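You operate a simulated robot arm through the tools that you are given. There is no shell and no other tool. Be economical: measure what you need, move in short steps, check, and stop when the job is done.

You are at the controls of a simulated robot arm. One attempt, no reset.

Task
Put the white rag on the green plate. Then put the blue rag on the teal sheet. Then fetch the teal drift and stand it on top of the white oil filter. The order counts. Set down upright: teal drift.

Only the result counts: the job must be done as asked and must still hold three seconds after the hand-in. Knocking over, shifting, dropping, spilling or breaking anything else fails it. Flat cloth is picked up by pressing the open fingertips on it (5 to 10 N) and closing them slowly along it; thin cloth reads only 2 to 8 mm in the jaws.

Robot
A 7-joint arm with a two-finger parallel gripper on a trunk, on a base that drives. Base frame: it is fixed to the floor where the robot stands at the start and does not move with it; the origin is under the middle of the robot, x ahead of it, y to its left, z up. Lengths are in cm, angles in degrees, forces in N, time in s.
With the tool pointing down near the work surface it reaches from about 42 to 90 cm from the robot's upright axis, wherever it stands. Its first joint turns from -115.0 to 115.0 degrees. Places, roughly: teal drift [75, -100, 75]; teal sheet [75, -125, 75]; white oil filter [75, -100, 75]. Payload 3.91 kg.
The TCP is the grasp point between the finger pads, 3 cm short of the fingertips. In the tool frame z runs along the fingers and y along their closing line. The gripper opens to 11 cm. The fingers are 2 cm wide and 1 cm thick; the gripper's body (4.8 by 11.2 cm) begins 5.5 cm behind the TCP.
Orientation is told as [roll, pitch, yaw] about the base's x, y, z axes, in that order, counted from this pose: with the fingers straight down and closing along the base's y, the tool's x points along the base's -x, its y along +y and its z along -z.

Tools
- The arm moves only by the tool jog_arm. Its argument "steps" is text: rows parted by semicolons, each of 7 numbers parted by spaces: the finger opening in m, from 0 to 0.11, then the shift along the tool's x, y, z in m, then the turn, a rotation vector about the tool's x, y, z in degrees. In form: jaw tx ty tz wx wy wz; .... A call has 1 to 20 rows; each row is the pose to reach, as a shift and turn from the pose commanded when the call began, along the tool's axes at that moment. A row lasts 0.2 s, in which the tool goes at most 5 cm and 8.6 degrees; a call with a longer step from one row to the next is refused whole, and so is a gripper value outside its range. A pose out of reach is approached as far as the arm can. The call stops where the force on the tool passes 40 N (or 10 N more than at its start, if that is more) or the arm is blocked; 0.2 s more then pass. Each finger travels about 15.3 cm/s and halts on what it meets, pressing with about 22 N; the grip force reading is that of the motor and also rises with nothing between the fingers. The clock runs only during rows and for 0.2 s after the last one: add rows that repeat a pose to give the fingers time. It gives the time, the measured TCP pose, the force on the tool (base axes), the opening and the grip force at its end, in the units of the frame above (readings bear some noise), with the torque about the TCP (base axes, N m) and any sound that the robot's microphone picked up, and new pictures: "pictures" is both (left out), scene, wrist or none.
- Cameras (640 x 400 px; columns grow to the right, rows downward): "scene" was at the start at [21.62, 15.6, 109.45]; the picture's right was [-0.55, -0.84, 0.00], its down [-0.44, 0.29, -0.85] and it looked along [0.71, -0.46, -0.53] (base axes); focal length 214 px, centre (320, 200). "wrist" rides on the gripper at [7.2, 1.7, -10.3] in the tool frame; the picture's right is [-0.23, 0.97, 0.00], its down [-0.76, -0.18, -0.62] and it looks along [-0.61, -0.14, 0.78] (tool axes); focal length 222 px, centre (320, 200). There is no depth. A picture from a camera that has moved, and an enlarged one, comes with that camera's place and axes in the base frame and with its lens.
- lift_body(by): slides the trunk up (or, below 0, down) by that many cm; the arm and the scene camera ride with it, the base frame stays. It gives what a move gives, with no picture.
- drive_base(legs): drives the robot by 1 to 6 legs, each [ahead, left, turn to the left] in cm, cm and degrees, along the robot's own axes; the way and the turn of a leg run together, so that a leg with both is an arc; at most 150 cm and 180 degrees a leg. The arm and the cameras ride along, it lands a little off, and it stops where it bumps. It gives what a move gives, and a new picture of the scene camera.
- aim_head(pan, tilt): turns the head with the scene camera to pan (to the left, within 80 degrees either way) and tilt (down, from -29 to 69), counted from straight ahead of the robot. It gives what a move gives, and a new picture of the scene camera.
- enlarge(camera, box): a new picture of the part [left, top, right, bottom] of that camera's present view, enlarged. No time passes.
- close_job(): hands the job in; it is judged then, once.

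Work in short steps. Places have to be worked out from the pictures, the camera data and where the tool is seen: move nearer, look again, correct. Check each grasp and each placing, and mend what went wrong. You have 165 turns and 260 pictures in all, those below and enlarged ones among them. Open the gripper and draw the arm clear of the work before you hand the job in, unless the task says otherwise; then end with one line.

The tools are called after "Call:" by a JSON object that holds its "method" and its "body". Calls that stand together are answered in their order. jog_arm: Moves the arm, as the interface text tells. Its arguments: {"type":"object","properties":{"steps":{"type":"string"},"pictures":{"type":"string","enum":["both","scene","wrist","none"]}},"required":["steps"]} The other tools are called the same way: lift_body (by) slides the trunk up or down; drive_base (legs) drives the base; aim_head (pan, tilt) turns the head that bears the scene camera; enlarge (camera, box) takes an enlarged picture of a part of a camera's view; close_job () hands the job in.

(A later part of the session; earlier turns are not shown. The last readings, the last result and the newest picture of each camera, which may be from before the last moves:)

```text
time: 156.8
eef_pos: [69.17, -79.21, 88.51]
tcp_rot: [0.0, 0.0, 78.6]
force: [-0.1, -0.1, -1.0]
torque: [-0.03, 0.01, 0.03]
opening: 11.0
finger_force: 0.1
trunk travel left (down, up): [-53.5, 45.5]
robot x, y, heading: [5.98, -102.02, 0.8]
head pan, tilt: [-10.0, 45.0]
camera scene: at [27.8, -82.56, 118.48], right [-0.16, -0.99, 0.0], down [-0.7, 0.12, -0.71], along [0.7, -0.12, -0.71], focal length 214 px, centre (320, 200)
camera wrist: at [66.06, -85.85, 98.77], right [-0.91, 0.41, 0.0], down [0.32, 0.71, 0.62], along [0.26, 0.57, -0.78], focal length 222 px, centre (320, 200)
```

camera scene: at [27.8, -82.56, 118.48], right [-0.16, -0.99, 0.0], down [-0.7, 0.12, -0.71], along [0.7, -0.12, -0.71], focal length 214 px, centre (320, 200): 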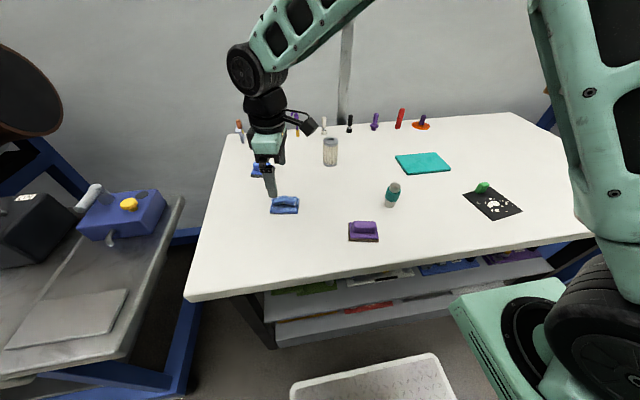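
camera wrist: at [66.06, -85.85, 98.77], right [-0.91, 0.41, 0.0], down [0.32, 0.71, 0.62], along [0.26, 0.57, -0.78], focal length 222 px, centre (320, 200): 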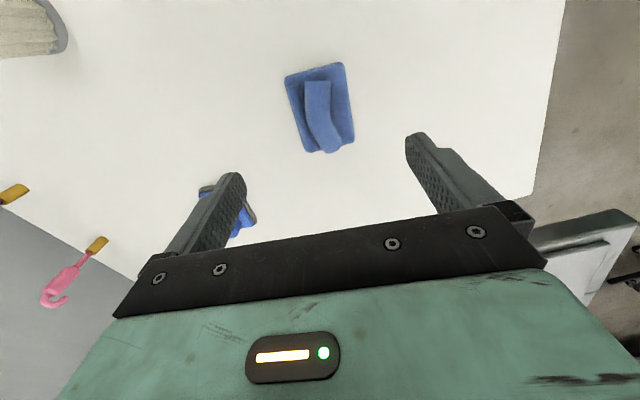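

The roll is nearly centred between the fingers. I descend with a narrower opening to just above it, then look.

Call:
{"method": "jog_arm", "body": {"steps": "0.07 0.004 0.002 0.02 0 0 0; 0.06 0.004 0.002 0.04 0 0 0; 0.06 0.004 0.002 0.06 0 0 0; 0.06 0.004 0.002 0.072 0 0 0; 0.06 0.004 0.002 0.072 0 0 0"}}

Call:
{"method": "enlarge", "body": {"camera": "wrist", "box": [220, 80, 420, 220]}}

Call:
{"method": "enlarge", "body": {"camera": "scene", "box": [240, 130, 340, 220]}}

```text
time: 157.9
eef_pos: [68.91, -79.75, 81.14]
tcp_rot: [0.0, 0.0, 78.6]
force: [0.0, 0.2, -0.5]
torque: [0.0, -0.01, -0.01]
opening: 5.99
finger_force: 0.0
trunk travel left (down, up): [-53.5, 45.5]
robot x, y, heading: [6.07, -101.95, 0.8]
head pan, tilt: [-10.0, 45.0]
camera scene: at [27.8, -82.56, 118.48], right [-0.16, -0.99, 0.0], down [-0.7, 0.12, -0.71], along [0.7, -0.12, -0.71], focal length 214 px, centre (320, 200)
camera wrist: at [65.85, -86.31, 91.59], right [-0.91, 0.42, 0.0], down [0.32, 0.71, 0.62], along [0.26, 0.57, -0.78], focal length 222 px, centre (320, 200)
```

scene: 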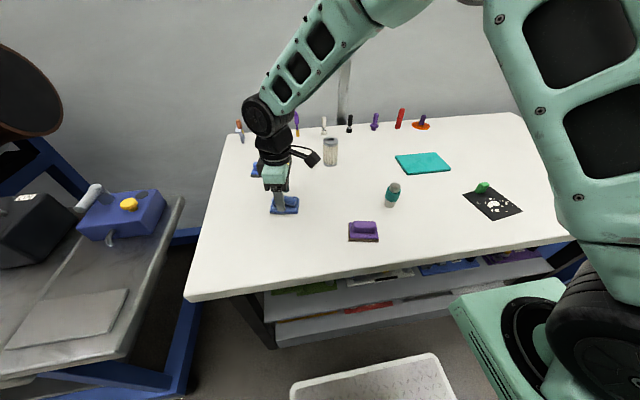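
wrist: 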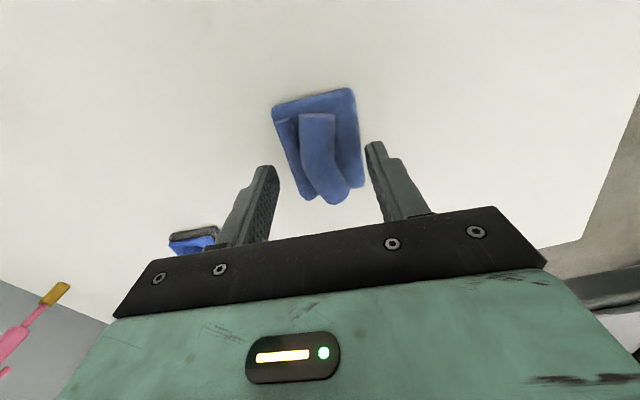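

```text
2.86 times, centred on (320, 150) of wrist
camera zoom: at [65.85, -86.31, 91.59], right [-0.91, 0.42, 0.0], down [0.32, 0.71, 0.62], along [0.26, 0.57, -0.78], focal length 635 px, centre (320, 343)
```

zoom: 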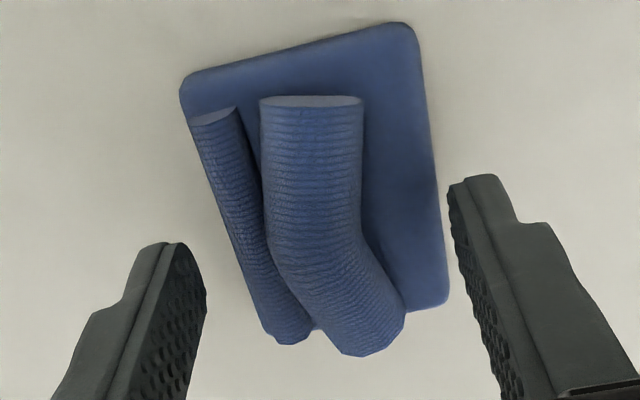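

```text
4.44 times, centred on (290, 175) of scene
camera zoom: at [27.8, -82.56, 118.48], right [-0.16, -0.99, 0.0], down [-0.7, 0.12, -0.71], along [0.7, -0.12, -0.71], focal length 953 px, centre (453, 311)
```

zoom: 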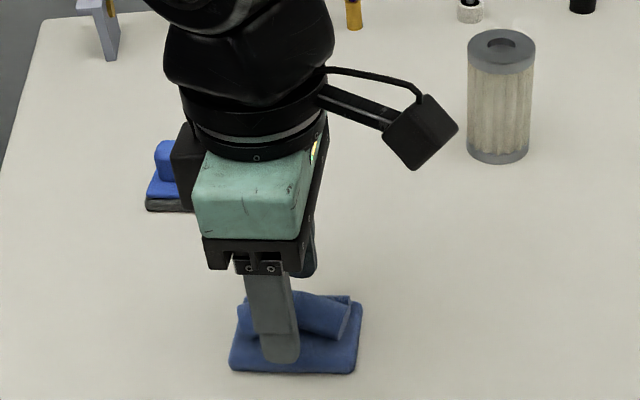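

There is a second small roll behind the bent one; I pinch both together. I lower another 1.1 cm and close slowly.

Call:
{"method": "jog_arm", "body": {"steps": "0.06 0 0 0.004 0 0 0; 0.06 0 0 0.008 0 0 0; 0.06 0 0 0.011 0 0 0; 0.05 0 0 0.011 0 0 0; 0.042 0 0 0.011 0 0 0; 0.034 0 0 0.011 0 0 0; 0.026 0 0 0.011 0 0 0; 0.015 0 0 0.011 0 0 0; 0.0 0 0 0.011 0 0 0; 0.0 0 0 0.011 0 0 0"}}

Call:
{"method": "enlarge", "body": {"camera": "wrist", "box": [220, 80, 420, 220]}}

```text
time: 160.2
eef_pos: [68.87, -79.63, 80.05]
tcp_rot: [0.1, -0.1, 78.5]
force: [-1.2, 0.8, 4.5]
torque: [0.06, 0.07, 0.01]
opening: 5.41
finger_force: 22.0
trunk travel left (down, up): [-53.5, 45.5]
robot x, y, heading: [5.71, -102.24, 0.6]
head pan, tilt: [-10.0, 45.0]
camera scene: at [27.78, -82.55, 118.48], right [-0.16, -0.99, 0.0], down [-0.7, 0.12, -0.71], along [0.7, -0.12, -0.71], focal length 214 px, centre (320, 200)
camera wrist: at [65.84, -86.25, 90.5], right [-0.91, 0.42, 0.0], down [0.32, 0.71, 0.62], along [0.26, 0.57, -0.78], focal length 222 px, centre (320, 200)
```

scene: 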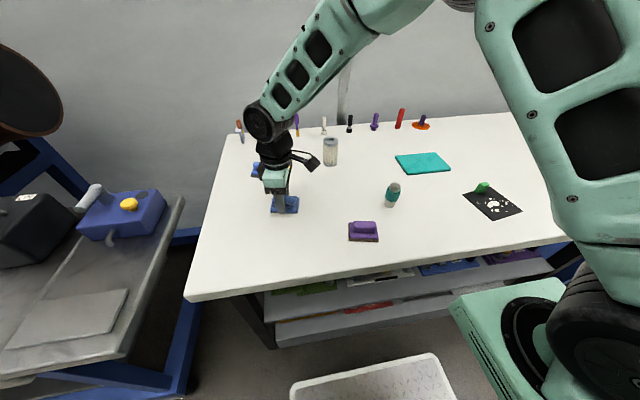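
wrist: 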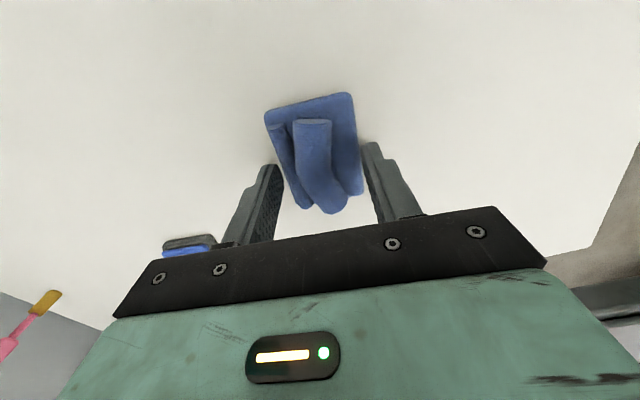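

```text
2.86 times, centred on (320, 150) of wrist
camera zoom: at [65.84, -86.25, 90.5], right [-0.91, 0.42, 0.0], down [0.32, 0.71, 0.62], along [0.26, 0.57, -0.78], focal length 635 px, centre (320, 343)
```

zoom: 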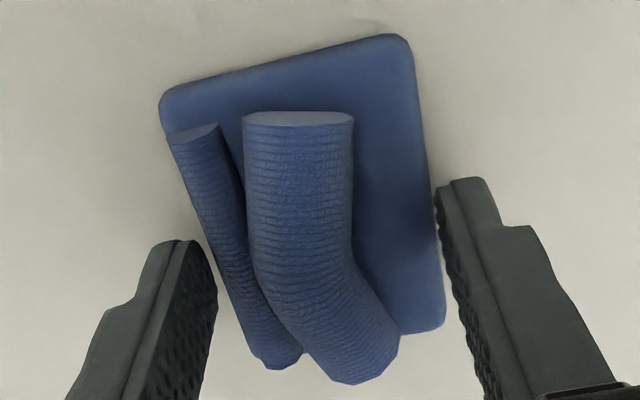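

The jaws stopped at 5.4 cm with 22 N, apparently on the rag's two sides. I lift a little to test.

Call:
{"method": "jog_arm", "body": {"steps": "0.0 0 0 -0.005 0 0 0; 0.0 0 0 -0.015 0 0 0; 0.0 0 0 -0.025 0 0 0; 0.0 0 0 -0.035 0 0 0; 0.0 0 0 -0.035 0 0 0"}}

Call:
{"method": "enlarge", "body": {"camera": "scene", "box": [240, 130, 340, 220]}}

```text
time: 161.3
eef_pos: [68.81, -79.67, 83.64]
tcp_rot: [0.0, 0.0, 78.6]
force: [-0.1, -0.6, -0.9]
torque: [0.05, 0.02, 0.01]
opening: 5.41
finger_force: 22.4
trunk travel left (down, up): [-53.5, 45.5]
robot x, y, heading: [5.95, -101.57, 0.5]
head pan, tilt: [-10.0, 45.0]
camera scene: at [27.8, -82.56, 118.48], right [-0.16, -0.99, 0.0], down [-0.7, 0.12, -0.71], along [0.7, -0.12, -0.71], focal length 214 px, centre (320, 200)
camera wrist: at [65.82, -86.24, 94.03], right [-0.91, 0.42, 0.0], down [0.32, 0.71, 0.62], along [0.26, 0.57, -0.78], focal length 222 px, centre (320, 200)
```

scene: 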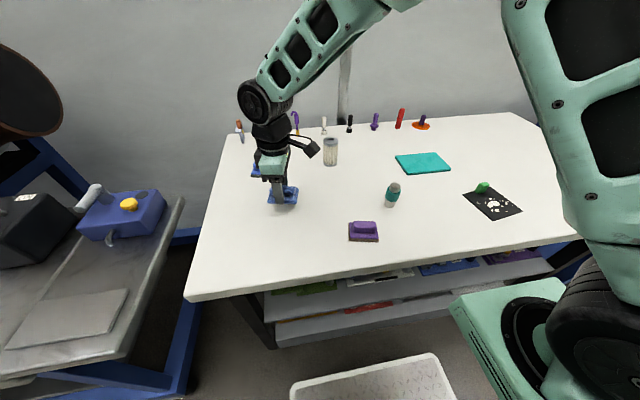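
wrist: 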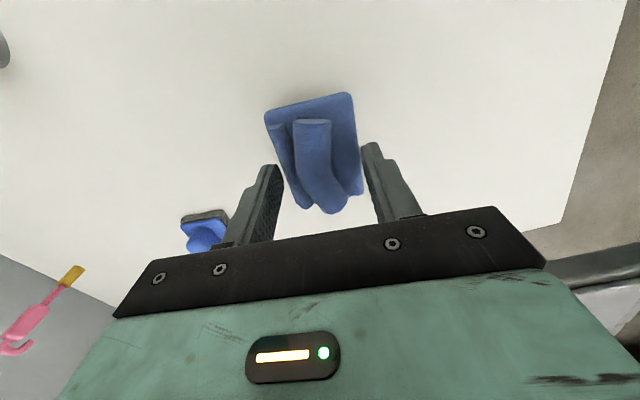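

```text
4.44 times, centred on (290, 175) of scene
camera zoom: at [27.8, -82.56, 118.48], right [-0.16, -0.99, 0.0], down [-0.7, 0.12, -0.71], along [0.7, -0.12, -0.71], focal length 953 px, centre (453, 311)
```

zoom: 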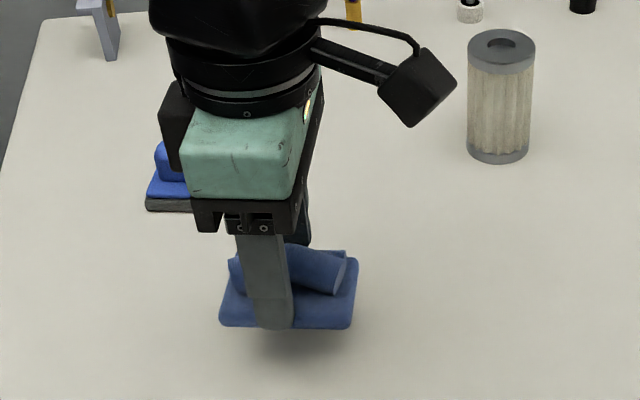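

Held well. I raise it to about 98 and carry it over to above the teal sheet.

Call:
{"method": "jog_arm", "body": {"steps": "0.0 0 0 -0.047 0 0 0; 0.0 0 0 -0.094 0 0 0; 0.0 0 0 -0.14 0 0 0; 0.0 0.0365 -0.0184 -0.14 0 0 0; 0.0 0.073 -0.0368 -0.14 0 0 0; 0.0 0.1095 -0.0553 -0.14 0 0 0; 0.0 0.146 -0.0737 -0.14 0 0 0; 0.0 0.1825 -0.092 -0.14 0 0 0; 0.0 0.219 -0.1105 -0.14 0 0 0; 0.0 0.2555 -0.129 -0.14 0 0 0; 0.0 0.292 -0.1473 -0.14 0 0 0; 0.0 0.3285 -0.1658 -0.14 0 0 0; 0.0 0.365 -0.184 -0.14 0 0 0; 0.0 0.4015 -0.2026 -0.14 0 0 0; 0.0 0.438 -0.221 -0.14 0 0 0; 0.0 0.438 -0.221 -0.14 0 0 0"}}

```text
time: 164.8
eef_pos: [81.8, -126.79, 97.4]
tcp_rot: [0.0, -0.1, 78.6]
force: [0.5, 0.5, -1.0]
torque: [0.0, -0.02, 0.0]
opening: 5.43
finger_force: 21.5
trunk travel left (down, up): [-53.5, 45.5]
robot x, y, heading: [6.24, -102.09, 0.5]
head pan, tilt: [-10.0, 45.0]
camera scene: at [27.8, -82.56, 118.48], right [-0.16, -0.99, 0.0], down [-0.7, 0.12, -0.71], along [0.7, -0.12, -0.71], focal length 214 px, centre (320, 200)
camera wrist: at [78.73, -133.42, 107.8], right [-0.91, 0.42, 0.0], down [0.32, 0.71, 0.62], along [0.26, 0.57, -0.78], focal length 222 px, centre (320, 200)
```

scene: 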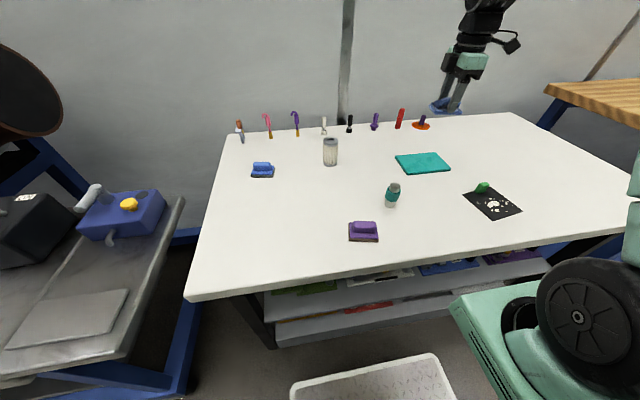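
wrist: 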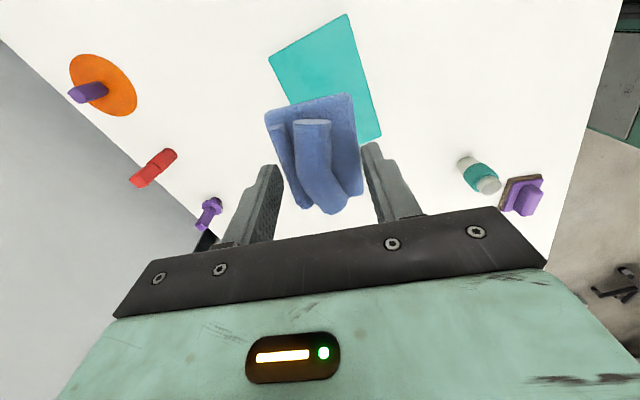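

The sheet is about 15 × 10 cm centred near (81.4, -126). I correct and descend to just above it.

Call:
{"method": "jog_arm", "body": {"steps": "0.0 -0.007 0.0055 0.03 0 0 0; 0.0 -0.007 0.0055 0.06 0 0 0; 0.0 -0.007 0.0055 0.09 0 0 0; 0.0 -0.007 0.0055 0.12 0 0 0; 0.0 -0.007 0.0055 0.13 0 0 0; 0.0 -0.007 0.0055 0.13 0 0 0"}}

Call:
{"method": "enlarge", "body": {"camera": "scene", "box": [370, 100, 480, 190]}}

```text
time: 166.2
eef_pos: [81.42, -126.21, 84.36]
tcp_rot: [0.0, 0.0, 78.6]
force: [-0.6, -0.3, -0.5]
torque: [-0.01, 0.01, -0.02]
opening: 5.44
finger_force: 21.4
trunk travel left (down, up): [-53.5, 45.5]
robot x, y, heading: [6.16, -101.79, 0.9]
head pan, tilt: [-10.0, 45.0]
camera scene: at [27.8, -82.56, 118.48], right [-0.16, -0.99, 0.0], down [-0.7, 0.12, -0.71], along [0.7, -0.12, -0.71], focal length 214 px, centre (320, 200)
camera wrist: at [78.37, -132.76, 94.8], right [-0.91, 0.42, 0.0], down [0.32, 0.71, 0.62], along [0.26, 0.57, -0.78], focal length 222 px, centre (320, 200)
```

scene: 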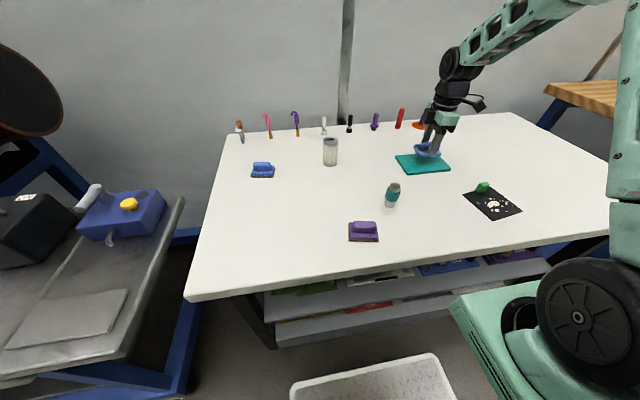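
wrist: 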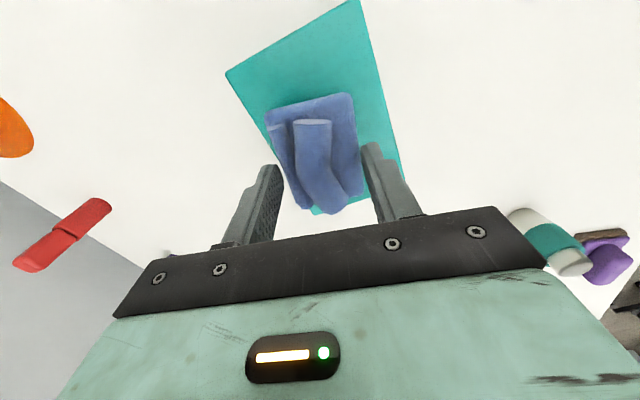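

```text
4.44 times, centred on (425, 145) of scene
camera zoom: at [27.8, -82.56, 118.48], right [-0.16, -0.99, 0.0], down [-0.7, 0.12, -0.71], along [0.7, -0.12, -0.71], focal length 953 px, centre (-147, 444)
```

zoom: 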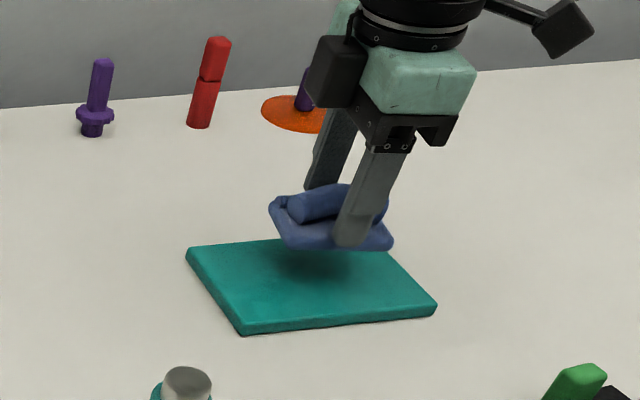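

The rag is centred over the sheet. I lower it gently until contact.

Call:
{"method": "jog_arm", "body": {"steps": "0.0 0 0 0.012 0 0 0; 0.0 0 0 0.022 0 0 0; 0.0 0 0 0.026 0 0 0; 0.0 0 0 0.029 0 0 0; 0.0 0 0 0.032 0 0 0; 0.0 0 0 0.032 0 0 0", "pictures": "wrist"}}

Call:
{"method": "enlarge", "body": {"camera": "scene", "box": [370, 100, 480, 190]}}

```text
time: 167.6
eef_pos: [81.38, -126.09, 81.38]
tcp_rot: [0.0, 0.0, 78.6]
force: [-0.3, 0.5, -1.3]
torque: [0.02, -0.02, -0.01]
opening: 5.43
finger_force: 22.0
trunk travel left (down, up): [-53.5, 45.5]
robot x, y, heading: [5.95, -102.05, 0.7]
head pan, tilt: [-10.0, 45.0]
camera wrist: at [78.36, -132.71, 91.71], right [-0.91, 0.42, 0.0], down [0.33, 0.71, 0.62], along [0.26, 0.57, -0.78], focal length 222 px, centre (320, 200)
```

wrist: 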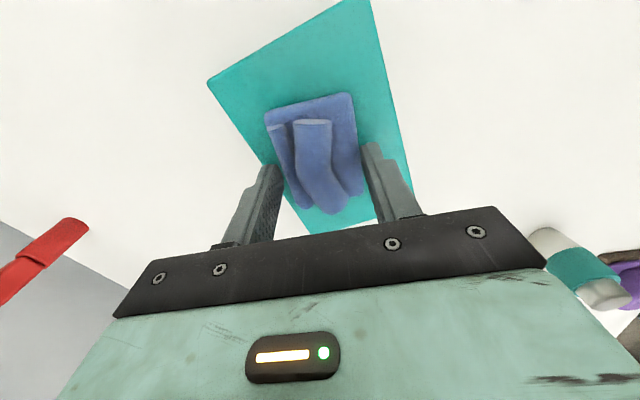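

```text
4.44 times, centred on (425, 145) of scene
camera zoom: at [27.8, -82.56, 118.48], right [-0.16, -0.99, 0.0], down [-0.7, 0.12, -0.71], along [0.7, -0.12, -0.71], focal length 953 px, centre (-147, 444)
```

zoom: 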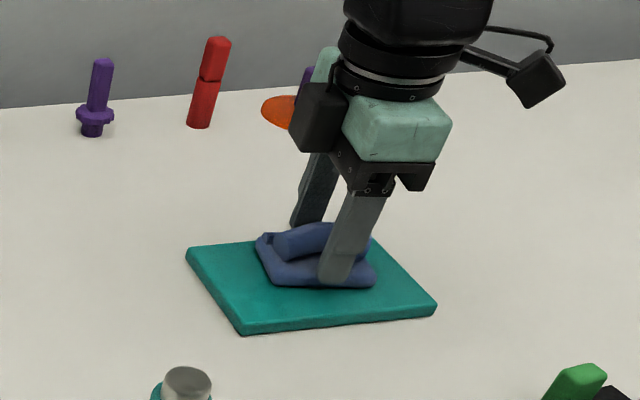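

Almost touching; I go down in 1–2 mm steps and watch the force.

Call:
{"method": "jog_arm", "body": {"steps": "0.0 0 0 0.0015 0 0 0; 0.0 0 0 0.003 0 0 0; 0.0 0 0 0.003 0 0 0", "pictures": "none"}}

Call:
{"method": "jog_arm", "body": {"steps": "0.0 0 0 0.0015 0 0 0; 0.0 0 0 0.003 0 0 0; 0.0 0 0 0.003 0 0 0", "pictures": "none"}}

```text
time: 168.3
eef_pos: [81.44, -126.03, 81.28]
tcp_rot: [-0.3, 0.0, 78.6]
force: [-3.2, -2.2, 24.5]
torque: [0.01, 0.39, 0.02]
opening: 5.41
finger_force: 21.6
trunk travel left (down, up): [-53.5, 45.5]
robot x, y, heading: [5.54, -102.0, 0.6]
head pan, tilt: [-10.0, 45.0]
```

```text
time: 169.2
eef_pos: [81.3, -125.98, 80.88]
tcp_rot: [-0.2, 0.0, 78.6]
force: [-0.1, -1.0, 34.0]
torque: [-0.02, 0.05, -0.01]
opening: 5.43
finger_force: 22.1
trunk travel left (down, up): [-53.5, 45.5]
robot x, y, heading: [5.83, -101.79, 0.5]
head pan, tilt: [-10.0, 45.0]
```

Firm contact. I ease back 5 mm to relieve the pressure, open slowly, and rise.

Call:
{"method": "jog_arm", "body": {"steps": "0.0 0 0 -0.0045 0 0 0; 0.0 0 0 -0.0045 0 0 0; 0.058 0 0 -0.0045 0 0 0; 0.065 0 0 -0.0045 0 0 0; 0.08 0 0 -0.0045 0 0 0; 0.08 0 0 -0.02 0 0 0; 0.08 0 0 -0.05 0 0 0; 0.08 0 0 -0.09 0 0 0; 0.08 0 0 -0.12 0 0 0; 0.08 0 0 -0.12 0 0 0", "pictures": "wrist"}}

Call:
{"method": "enlarge", "body": {"camera": "scene", "box": [370, 100, 480, 190]}}

```text
time: 171.3
eef_pos: [81.61, -126.12, 92.86]
tcp_rot: [0.0, -0.2, 78.7]
force: [0.4, -0.5, -1.4]
torque: [0.0, 0.01, -0.02]
opening: 8.02
finger_force: 0.1
trunk travel left (down, up): [-53.5, 45.5]
robot x, y, heading: [5.71, -102.01, 0.5]
head pan, tilt: [-10.0, 45.0]
camera wrist: at [78.54, -132.71, 103.33], right [-0.91, 0.42, 0.0], down [0.33, 0.71, 0.62], along [0.26, 0.57, -0.78], focal length 222 px, centre (320, 200)
```

wrist: 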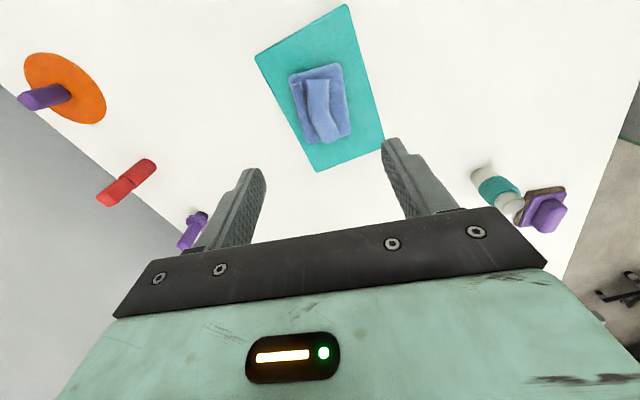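

```text
4.44 times, centred on (425, 145) of scene
camera zoom: at [27.8, -82.56, 118.48], right [-0.16, -0.99, 0.0], down [-0.7, 0.12, -0.71], along [0.7, -0.12, -0.71], focal length 953 px, centre (-147, 444)
```

zoom: 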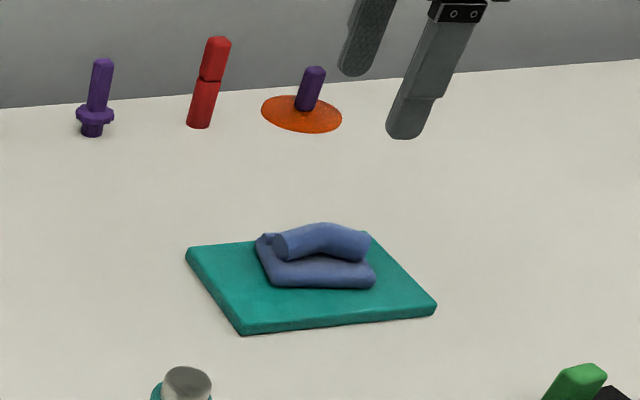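

The blue rag rests on the teal sheet. Now the teal drift and the filter: I enlarge both.

Call:
{"method": "enlarge", "body": {"camera": "scene", "box": [300, 120, 420, 220]}}

Call:
{"method": "enlarge", "body": {"camera": "wrist", "box": [440, 130, 580, 240]}}

```text
4.00 times, centred on (360, 170) of scene
camera zoom: at [27.8, -82.56, 118.48], right [-0.16, -0.99, 0.0], down [-0.7, 0.12, -0.71], along [0.7, -0.12, -0.71], focal length 858 px, centre (160, 320)
```

zoom: 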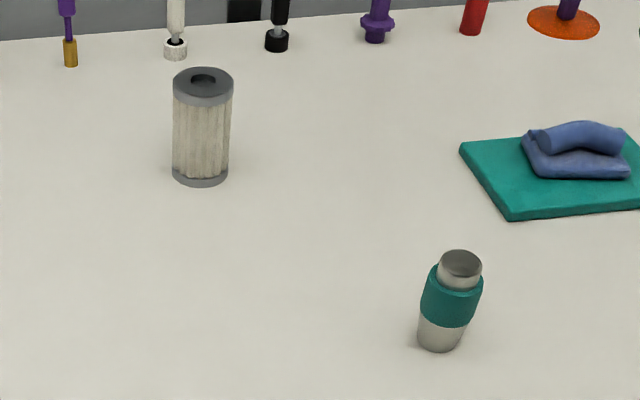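

```text
3.64 times, centred on (510, 185) of wrist
camera zoom: at [78.54, -132.71, 103.33], right [-0.91, 0.42, 0.0], down [0.33, 0.71, 0.62], along [0.26, 0.57, -0.78], focal length 808 px, centre (-371, 254)
```

zoom: 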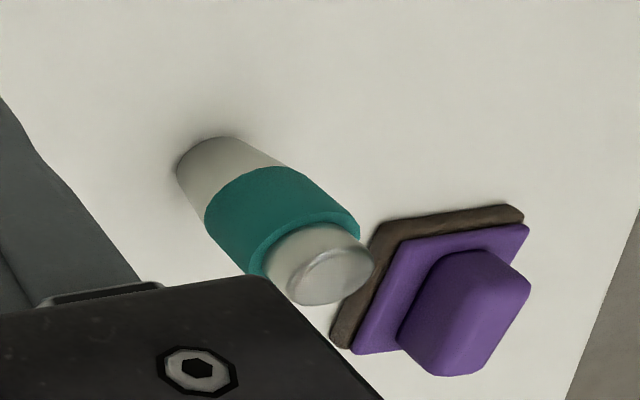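

Drift at about (65.5, -108.8), top near z 82.5, collar about 4.3 cm; filter at about (87.5, -96.2), top near z 84. I move above the drift.

Call:
{"method": "jog_arm", "body": {"steps": "0.09 -0.023 0.032 0 0 0 0; 0.09 -0.046 0.064 0 0 0 0; 0.09 -0.069 0.096 0 0 0 0; 0.09 -0.092 0.128 0 0 0 0; 0.09 -0.115 0.16 0 0 0 0; 0.09 -0.138 0.192 0 0 0 0; 0.09 -0.138 0.192 0 0 0 0"}}

Call:
{"method": "enlarge", "body": {"camera": "wrist", "box": [200, 40, 440, 200]}}

```text
time: 172.9
eef_pos: [65.31, -108.72, 92.84]
tcp_rot: [0.0, -0.1, 78.5]
force: [-1.2, -0.5, 0.2]
torque: [-0.01, -0.02, -0.02]
opening: 8.99
finger_force: 0.1
trunk travel left (down, up): [-53.5, 45.5]
robot x, y, heading: [5.89, -101.75, 0.5]
head pan, tilt: [-10.0, 45.0]
camera scene: at [27.8, -82.56, 118.48], right [-0.16, -0.99, 0.0], down [-0.7, 0.12, -0.71], along [0.7, -0.12, -0.71], focal length 214 px, centre (320, 200)
camera wrist: at [62.25, -115.23, 103.29], right [-0.91, 0.42, 0.0], down [0.33, 0.71, 0.62], along [0.26, 0.57, -0.78], focal length 222 px, centre (320, 200)
```

scene: 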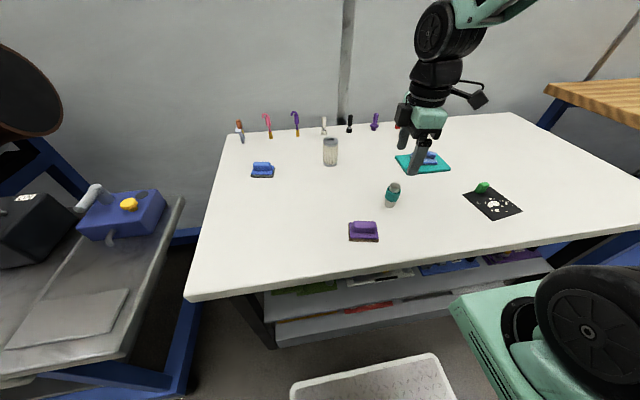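
wrist: 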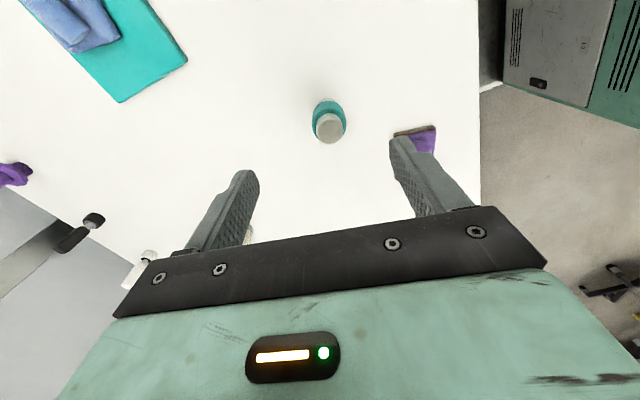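

```text
2.50 times, centred on (320, 120) of wrist
camera zoom: at [62.25, -115.23, 103.29], right [-0.91, 0.42, 0.0], down [0.33, 0.71, 0.62], along [0.26, 0.57, -0.78], focal length 555 px, centre (320, 400)
```

zoom: 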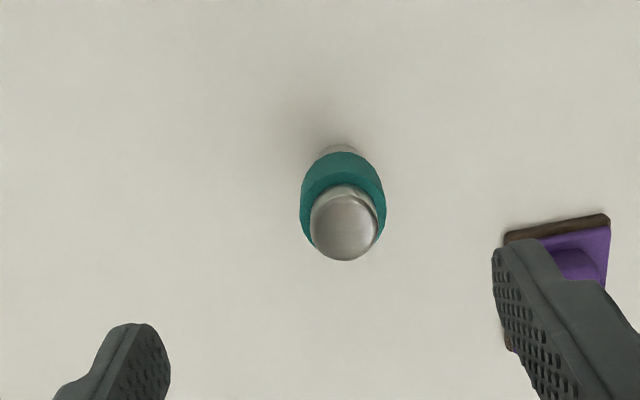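

I refine to about (65.0, -108.1) and descend to just above the drift's top to recheck.

Call:
{"method": "jog_arm", "body": {"steps": "0.09 -0.005 0.004 0.02 0 0 0; 0.09 -0.005 0.004 0.04 0 0 0; 0.09 -0.005 0.004 0.052 0 0 0; 0.09 -0.005 0.004 0.052 0 0 0"}}

Call:
{"method": "enlarge", "body": {"camera": "wrist", "box": [200, 40, 440, 200]}}

Call:
{"method": "enlarge", "body": {"camera": "scene", "box": [350, 130, 450, 220]}}

```text
time: 173.9
eef_pos: [65.22, -108.1, 87.66]
tcp_rot: [0.1, 0.1, 78.7]
force: [-0.5, 0.0, -0.6]
torque: [0.02, -0.02, 0.02]
opening: 9.0
finger_force: 0.0
trunk travel left (down, up): [-53.5, 45.5]
robot x, y, heading: [5.95, -101.98, 0.3]
head pan, tilt: [-10.0, 45.0]
camera scene: at [27.79, -82.56, 118.48], right [-0.16, -0.99, 0.0], down [-0.7, 0.12, -0.71], along [0.7, -0.12, -0.71], focal length 214 px, centre (320, 200)
camera wrist: at [62.1, -114.76, 97.99], right [-0.91, 0.42, 0.0], down [0.32, 0.71, 0.62], along [0.26, 0.57, -0.78], focal length 222 px, centre (320, 200)
```

scene: 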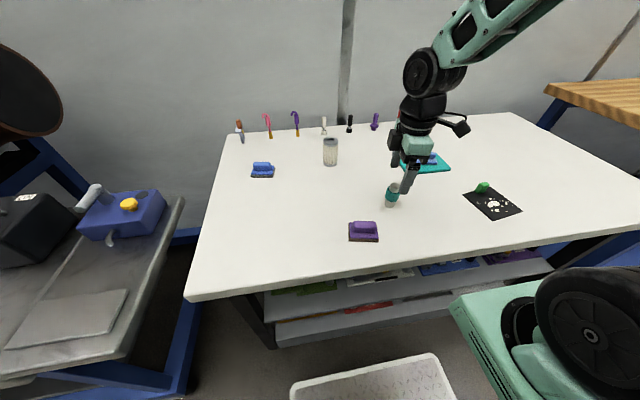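
wrist: 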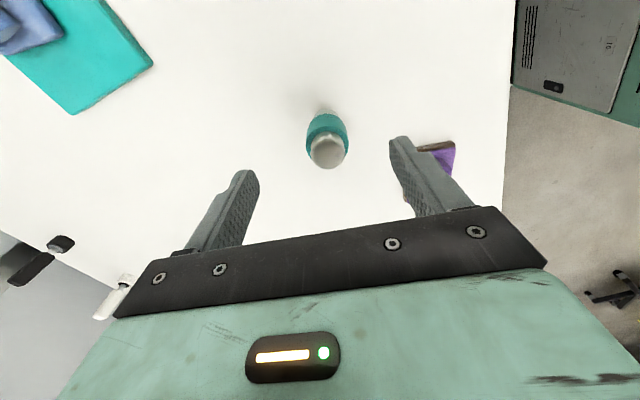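

```text
2.50 times, centred on (320, 120) of wrist
camera zoom: at [62.1, -114.76, 97.99], right [-0.91, 0.42, 0.0], down [0.32, 0.71, 0.62], along [0.26, 0.57, -0.78], focal length 555 px, centre (320, 400)
```

zoom: 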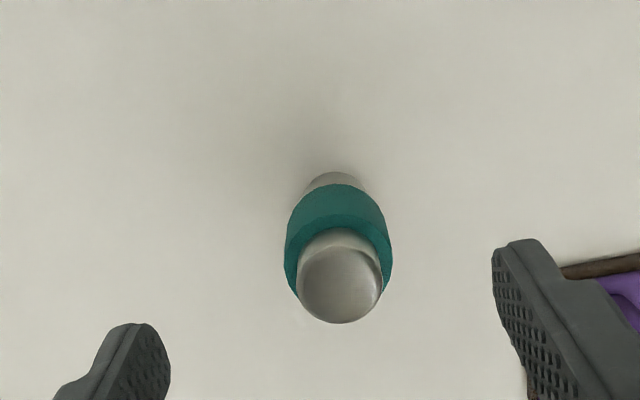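

```text
4.44 times, centred on (400, 175) of scene
camera zoom: at [27.79, -82.56, 118.48], right [-0.16, -0.99, 0.0], down [-0.7, 0.12, -0.71], along [0.7, -0.12, -0.71], focal length 953 px, centre (-36, 311)
```

zoom: 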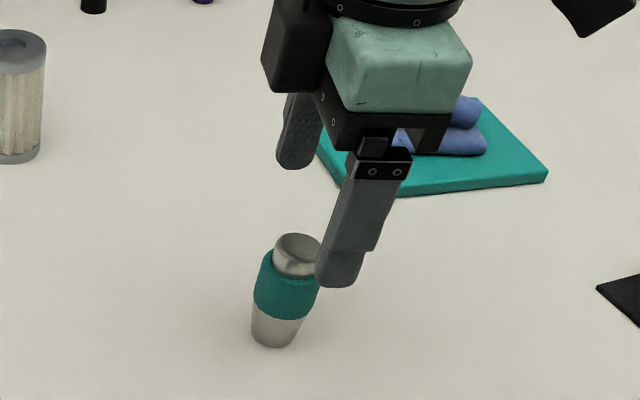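

Comparing both cameras, the drift is at about (65.05, -107.5). I correct 0.6 cm and descend around its collar.

Call:
{"method": "jog_arm", "body": {"steps": "0.09 -0.0056 0.0027 0.0 0 0 0; 0.09 -0.0056 0.0027 0.02 0 0 0; 0.09 -0.0056 0.0027 0.04 0 0 0; 0.09 -0.0056 0.0027 0.06 0 0 0; 0.09 -0.0056 0.0027 0.08 0 0 0; 0.09 -0.0056 0.0027 0.08 0 0 0", "pictures": "wrist"}}

Call:
{"method": "enlarge", "body": {"camera": "scene", "box": [350, 130, 450, 220]}}

```text
time: 175.3
eef_pos: [64.75, -107.64, 79.52]
tcp_rot: [0.1, 0.0, 78.6]
force: [0.4, -0.2, 0.2]
torque: [-0.02, 0.02, -0.01]
opening: 9.0
finger_force: 0.2
trunk travel left (down, up): [-53.5, 45.5]
robot x, y, heading: [5.73, -101.9, 0.7]
head pan, tilt: [-10.0, 45.0]
camera wrist: at [61.74, -114.21, 89.91], right [-0.91, 0.42, 0.0], down [0.33, 0.71, 0.62], along [0.26, 0.57, -0.78], focal length 222 px, centre (320, 200)
```

wrist: 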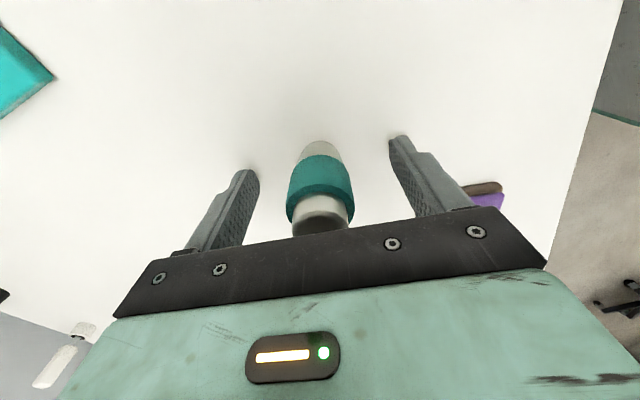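

```text
4.44 times, centred on (400, 175) of scene
camera zoom: at [27.8, -82.56, 118.48], right [-0.16, -0.99, 0.0], down [-0.7, 0.12, -0.71], along [0.7, -0.12, -0.71], focal length 953 px, centre (-36, 311)
```

zoom: 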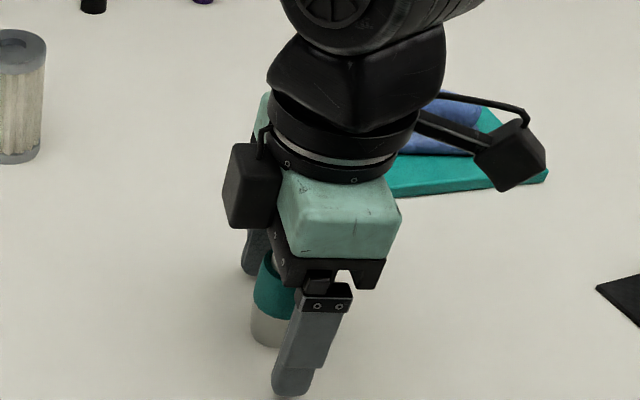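

The collar sits exactly at the TCP's expected pixel. I close slowly.

Call:
{"method": "jog_arm", "body": {"steps": "0.07 0 0 0 0 0 0; 0.06 0 0 0 0 0 0; 0.052 0 0 0 0 0 0; 0.046 0 0 0 0 0 0; 0.042 0 0 0 0 0 0; 0.036 0 0 0 0 0 0; 0.02 0 0 0 0 0 0; 0.0 0 0 0 0 0 0; 0.0 0 0 0 0 0 0", "pictures": "wrist"}}

```text
time: 177.3
eef_pos: [64.72, -107.51, 79.45]
tcp_rot: [0.0, 0.1, 78.6]
force: [-0.4, 0.0, -1.2]
torque: [0.01, 0.01, 0.0]
opening: 3.31
finger_force: 21.3
trunk travel left (down, up): [-53.5, 45.5]
robot x, y, heading: [6.24, -102.34, 0.6]
head pan, tilt: [-10.0, 45.0]
camera wrist: at [61.74, -114.21, 89.93], right [-0.91, 0.42, 0.0], down [0.33, 0.71, 0.62], along [0.26, 0.57, -0.78], focal length 222 px, centre (320, 200)
```

wrist: 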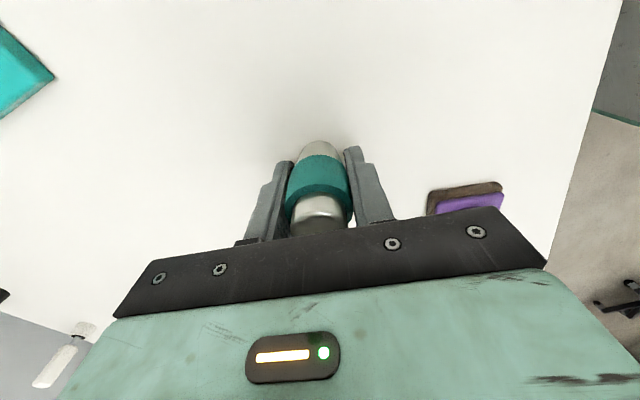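

Gripped at 3.3 cm. I lift straight up 16 cm and then go above the filter.

Call:
{"method": "jog_arm", "body": {"steps": "0.0 0 0 -0.01 0 0 0; 0.0 0 0 -0.05 0 0 0; 0.0 0 0 -0.09 0 0 0; 0.0 0 0 -0.13 0 0 0; 0.0 0 0 -0.16 0 0 0; 0.0 -0.025 -0.033 -0.16 0 0 0; 0.0 -0.05 -0.066 -0.16 0 0 0; 0.0 -0.075 -0.099 -0.16 0 0 0; 0.0 -0.1 -0.132 -0.16 0 0 0; 0.0 -0.127 -0.165 -0.16 0 0 0; 0.0 -0.152 -0.197 -0.16 0 0 0; 0.0 -0.152 -0.197 -0.16 0 0 0; 0.0 -0.152 -0.197 -0.16 0 0 0"}}

Call:
{"method": "enlarge", "body": {"camera": "scene", "box": [280, 60, 400, 180]}}

Call:
{"method": "enlarge", "body": {"camera": "wrist", "box": [240, 60, 400, 250]}}

```text
time: 180.2
eef_pos: [87.26, -96.51, 95.32]
tcp_rot: [0.0, 0.0, 78.6]
force: [-0.1, -0.3, -1.9]
torque: [-0.03, 0.03, 0.01]
opening: 3.33
finger_force: 22.5
trunk travel left (down, up): [-53.5, 45.5]
robot x, y, heading: [5.84, -101.72, 0.5]
head pan, tilt: [-10.0, 45.0]
camera scene: at [27.8, -82.56, 118.47], right [-0.16, -0.99, 0.0], down [-0.7, 0.12, -0.71], along [0.7, -0.12, -0.71], focal length 214 px, centre (320, 200)
camera wrist: at [84.21, -103.11, 105.8], right [-0.91, 0.42, 0.0], down [0.33, 0.71, 0.62], along [0.26, 0.57, -0.78], focal length 222 px, centre (320, 200)
```

scene: 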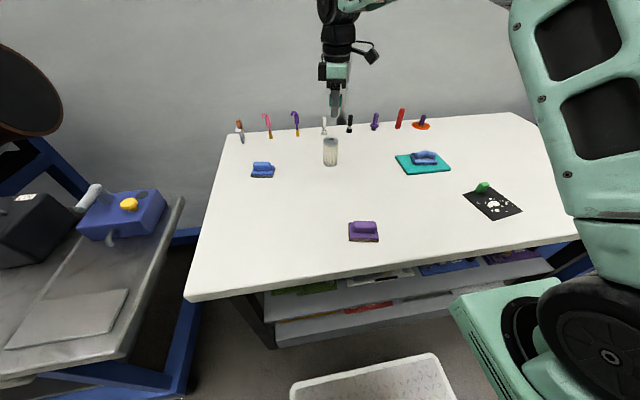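
wrist: 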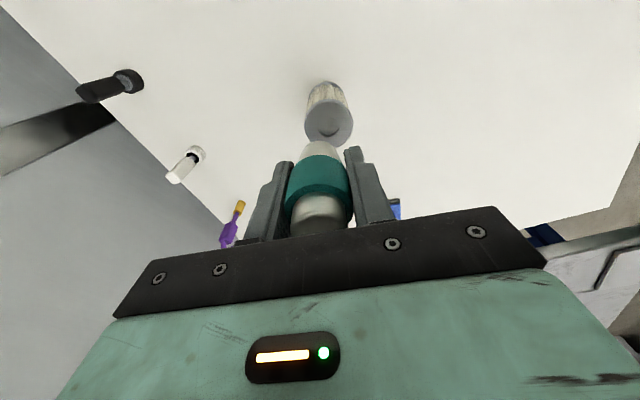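

```text
3.33 times, centred on (340, 120) of scene
camera zoom: at [27.8, -82.56, 118.47], right [-0.16, -0.99, 0.0], down [-0.7, 0.12, -0.71], along [0.7, -0.12, -0.71], focal length 715 px, centre (253, 467)
```

zoom: 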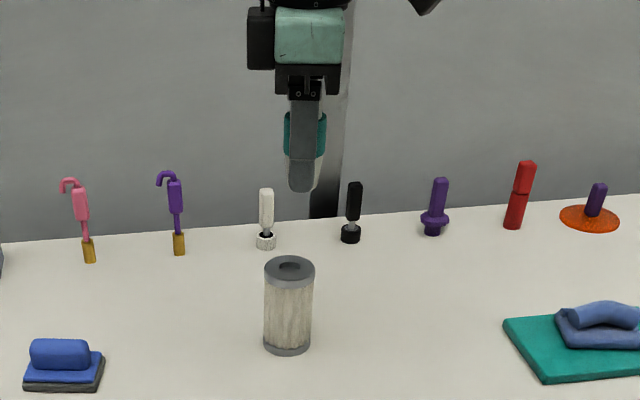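

```text
2.11 times, centred on (320, 155) of wrist
camera zoom: at [84.21, -103.11, 105.8], right [-0.91, 0.42, 0.0], down [0.33, 0.71, 0.62], along [0.26, 0.57, -0.78], focal length 468 px, centre (320, 295)
```

zoom: 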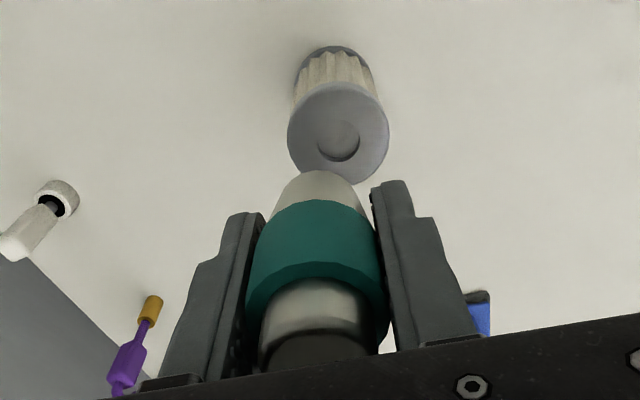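

By the wrist camera (which proved accurate for the drift) the filter's top centre is at about (86.7, -95.75, 84.2). I shift there and lower by 4 cm to look again.

Call:
{"method": "jog_arm", "body": {"steps": "0.0 -0.0063 0.007 0.01 0 0 0; 0.0 -0.0063 0.007 0.025 0 0 0; 0.0 -0.0063 0.007 0.04 0 0 0; 0.0 -0.0063 0.007 0.04 0 0 0; 0.0 -0.0063 0.007 0.04 0 0 0"}}

Call:
{"method": "enlarge", "body": {"camera": "scene", "box": [300, 90, 370, 180]}}

Call:
{"method": "enlarge", "body": {"camera": "wrist", "box": [250, 80, 390, 240]}}

```text
time: 181.3
eef_pos: [86.61, -95.91, 91.44]
tcp_rot: [0.0, 0.0, 78.5]
force: [0.6, 0.2, -2.3]
torque: [0.03, -0.05, 0.01]
opening: 3.32
finger_force: 21.7
trunk travel left (down, up): [-53.5, 45.5]
robot x, y, heading: [5.97, -102.02, 0.3]
head pan, tilt: [-10.0, 45.0]
camera scene: at [27.81, -82.56, 118.47], right [-0.16, -0.99, 0.0], down [-0.7, 0.12, -0.71], along [0.7, -0.12, -0.71], focal length 214 px, centre (320, 200)
camera wrist: at [83.68, -102.46, 101.85], right [-0.91, 0.42, 0.0], down [0.33, 0.71, 0.62], along [0.26, 0.57, -0.78], focal length 222 px, centre (320, 200)
```

scene: 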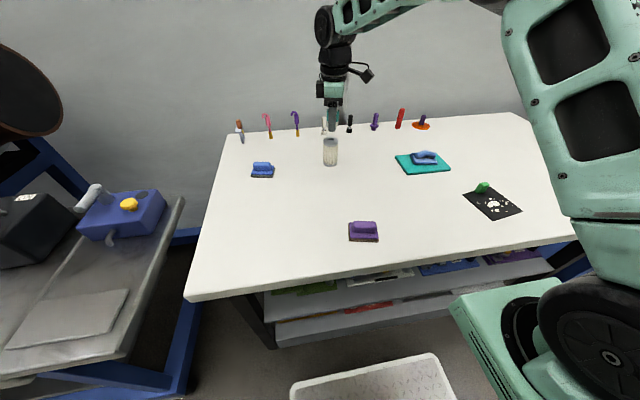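
wrist: 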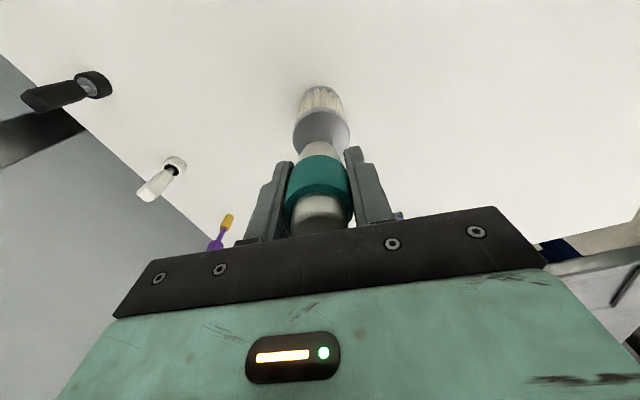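

```text
4.44 times, centred on (335, 135) of scene
camera zoom: at [27.81, -82.56, 118.47], right [-0.16, -0.99, 0.0], down [-0.7, 0.12, -0.71], along [0.7, -0.12, -0.71], focal length 953 px, centre (253, 489)
```

zoom: 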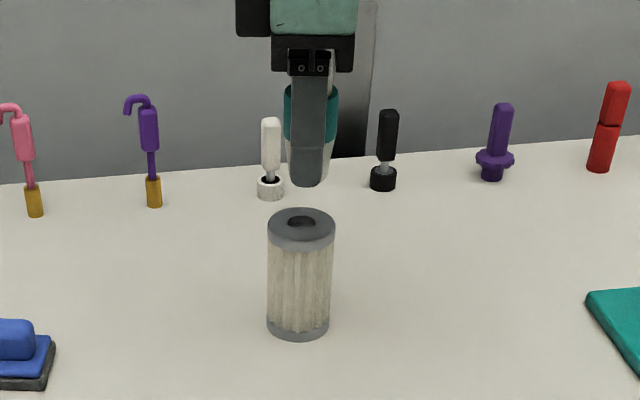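

```text
2.50 times, centred on (320, 160) of wrist
camera zoom: at [83.68, -102.46, 101.85], right [-0.91, 0.42, 0.0], down [0.33, 0.71, 0.62], along [0.26, 0.57, -0.78], focal length 555 px, centre (320, 300)
```

zoom: 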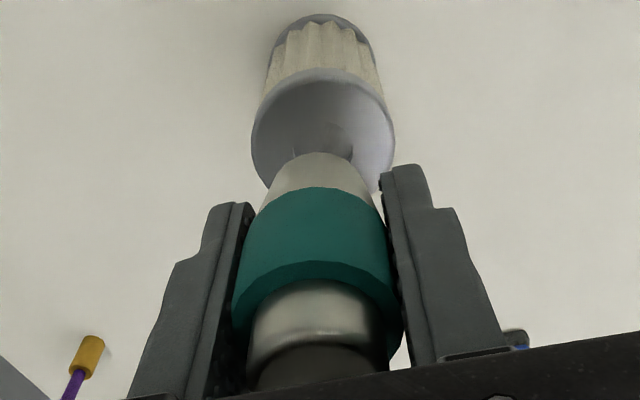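

The scene view shows the drift about 0.35 cm too far towards -y relative to the filter; the wrist view shows the other direction aligned. I correct and lower 1.8 cm.

Call:
{"method": "jog_arm", "body": {"steps": "0.0 -0.0035 0 0.006 0 0 0; 0.0 -0.0035 0 0.012 0 0 0; 0.0 -0.0035 0 0.018 0 0 0; 0.0 -0.0035 0 0.018 0 0 0", "pictures": "none"}}

Call:
{"method": "enlarge", "body": {"camera": "scene", "box": [310, 100, 355, 170]}}

Call:
{"method": "enlarge", "body": {"camera": "wrist", "box": [270, 80, 370, 210]}}

```text
time: 182.3
eef_pos: [86.83, -95.51, 89.76]
tcp_rot: [0.1, -0.1, 78.6]
force: [0.6, -0.2, -2.7]
torque: [0.02, -0.03, -0.01]
opening: 3.31
finger_force: 22.5
trunk travel left (down, up): [-53.5, 45.5]
robot x, y, heading: [5.83, -101.94, 0.6]
head pan, tilt: [-10.0, 45.0]
```

```text
5.71 times, centred on (332, 135) of scene
camera zoom: at [27.81, -82.56, 118.47], right [-0.16, -0.99, 0.0], down [-0.7, 0.12, -0.71], along [0.7, -0.12, -0.71], focal length 1226 px, centre (249, 571)
```

zoom: 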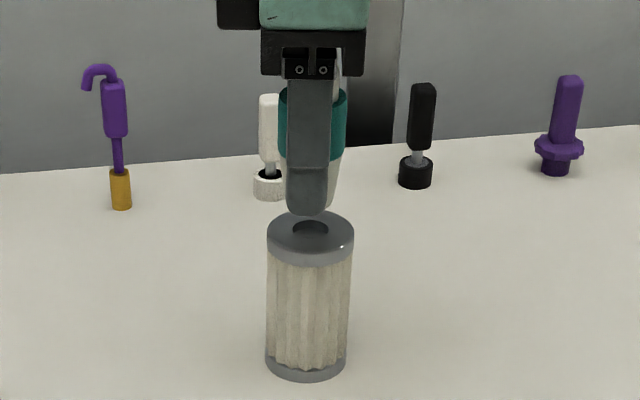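

```text
3.08 times, centred on (320, 145) of wrist
camera zoom: at [83.74, -102.02, 100.06], right [-0.91, 0.42, 0.0], down [0.33, 0.71, 0.62], along [0.26, 0.57, -0.78], focal length 684 px, centre (320, 369)
```

zoom: 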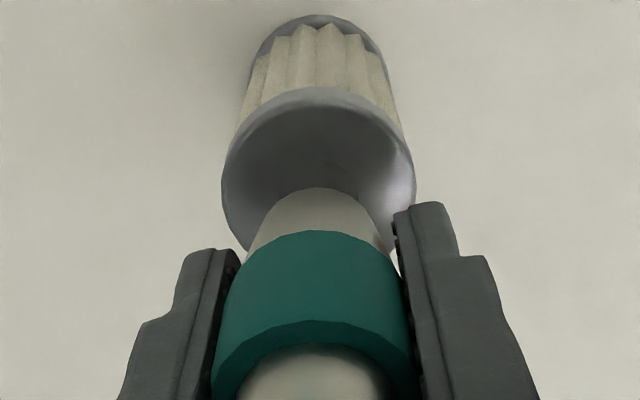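

Aligned in both views. I lower in small steps until contact.

Call:
{"method": "jog_arm", "body": {"steps": "0.0 0 0 0.002 0 0 0; 0.0 0 0 0.004 0 0 0; 0.0 0 0 0.006 0 0 0; 0.0 0 0 0.006 0 0 0", "pictures": "none"}}

Call:
{"method": "enlarge", "body": {"camera": "scene", "box": [310, 100, 355, 170]}}

```text
time: 183.3
eef_pos: [86.69, -95.27, 89.18]
tcp_rot: [0.0, 0.0, 78.6]
force: [-0.3, -0.6, -2.0]
torque: [0.0, -0.02, -0.04]
opening: 3.31
finger_force: 22.5
trunk travel left (down, up): [-53.5, 45.5]
robot x, y, heading: [6.14, -102.11, 0.6]
head pan, tilt: [-10.0, 45.0]
```

```text
5.71 times, centred on (332, 135) of scene
camera zoom: at [27.81, -82.56, 118.47], right [-0.16, -0.99, 0.0], down [-0.7, 0.12, -0.71], along [0.7, -0.12, -0.71], focal length 1226 px, centre (249, 571)
```

zoom: 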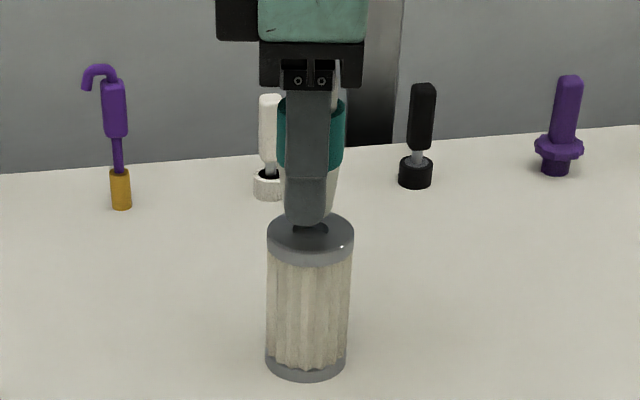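

Still aligned and not yet in contact. I go on in 2 mm steps.

Call:
{"method": "jog_arm", "body": {"steps": "0.0 0 0 0.001 0 0 0; 0.0 0 0 0.002 0 0 0; 0.0 0 0 0.003 0 0 0; 0.0 0 0 0.003 0 0 0", "pictures": "none"}}

Call:
{"method": "jog_arm", "body": {"steps": "0.0 0 0 0.001 0 0 0; 0.0 0 0 0.002 0 0 0; 0.0 0 0 0.002 0 0 0", "pictures": "none"}}

```text
time: 184.3
eef_pos: [86.85, -95.42, 88.75]
tcp_rot: [0.0, -0.1, 78.6]
force: [0.1, 0.9, -2.1]
torque: [-0.03, 0.01, -0.01]
opening: 3.3
finger_force: 21.6
trunk travel left (down, up): [-53.5, 45.5]
robot x, y, heading: [5.95, -101.65, 0.6]
head pan, tilt: [-10.0, 45.0]
```

```text
time: 185.2
eef_pos: [86.74, -95.31, 88.7]
tcp_rot: [0.0, 0.1, 78.5]
force: [0.9, -0.2, -1.3]
torque: [-0.05, -0.01, -0.01]
opening: 3.32
finger_force: 22.1
trunk travel left (down, up): [-53.5, 45.5]
robot x, y, heading: [5.88, -101.95, 0.6]
head pan, tilt: [-10.0, 45.0]
```

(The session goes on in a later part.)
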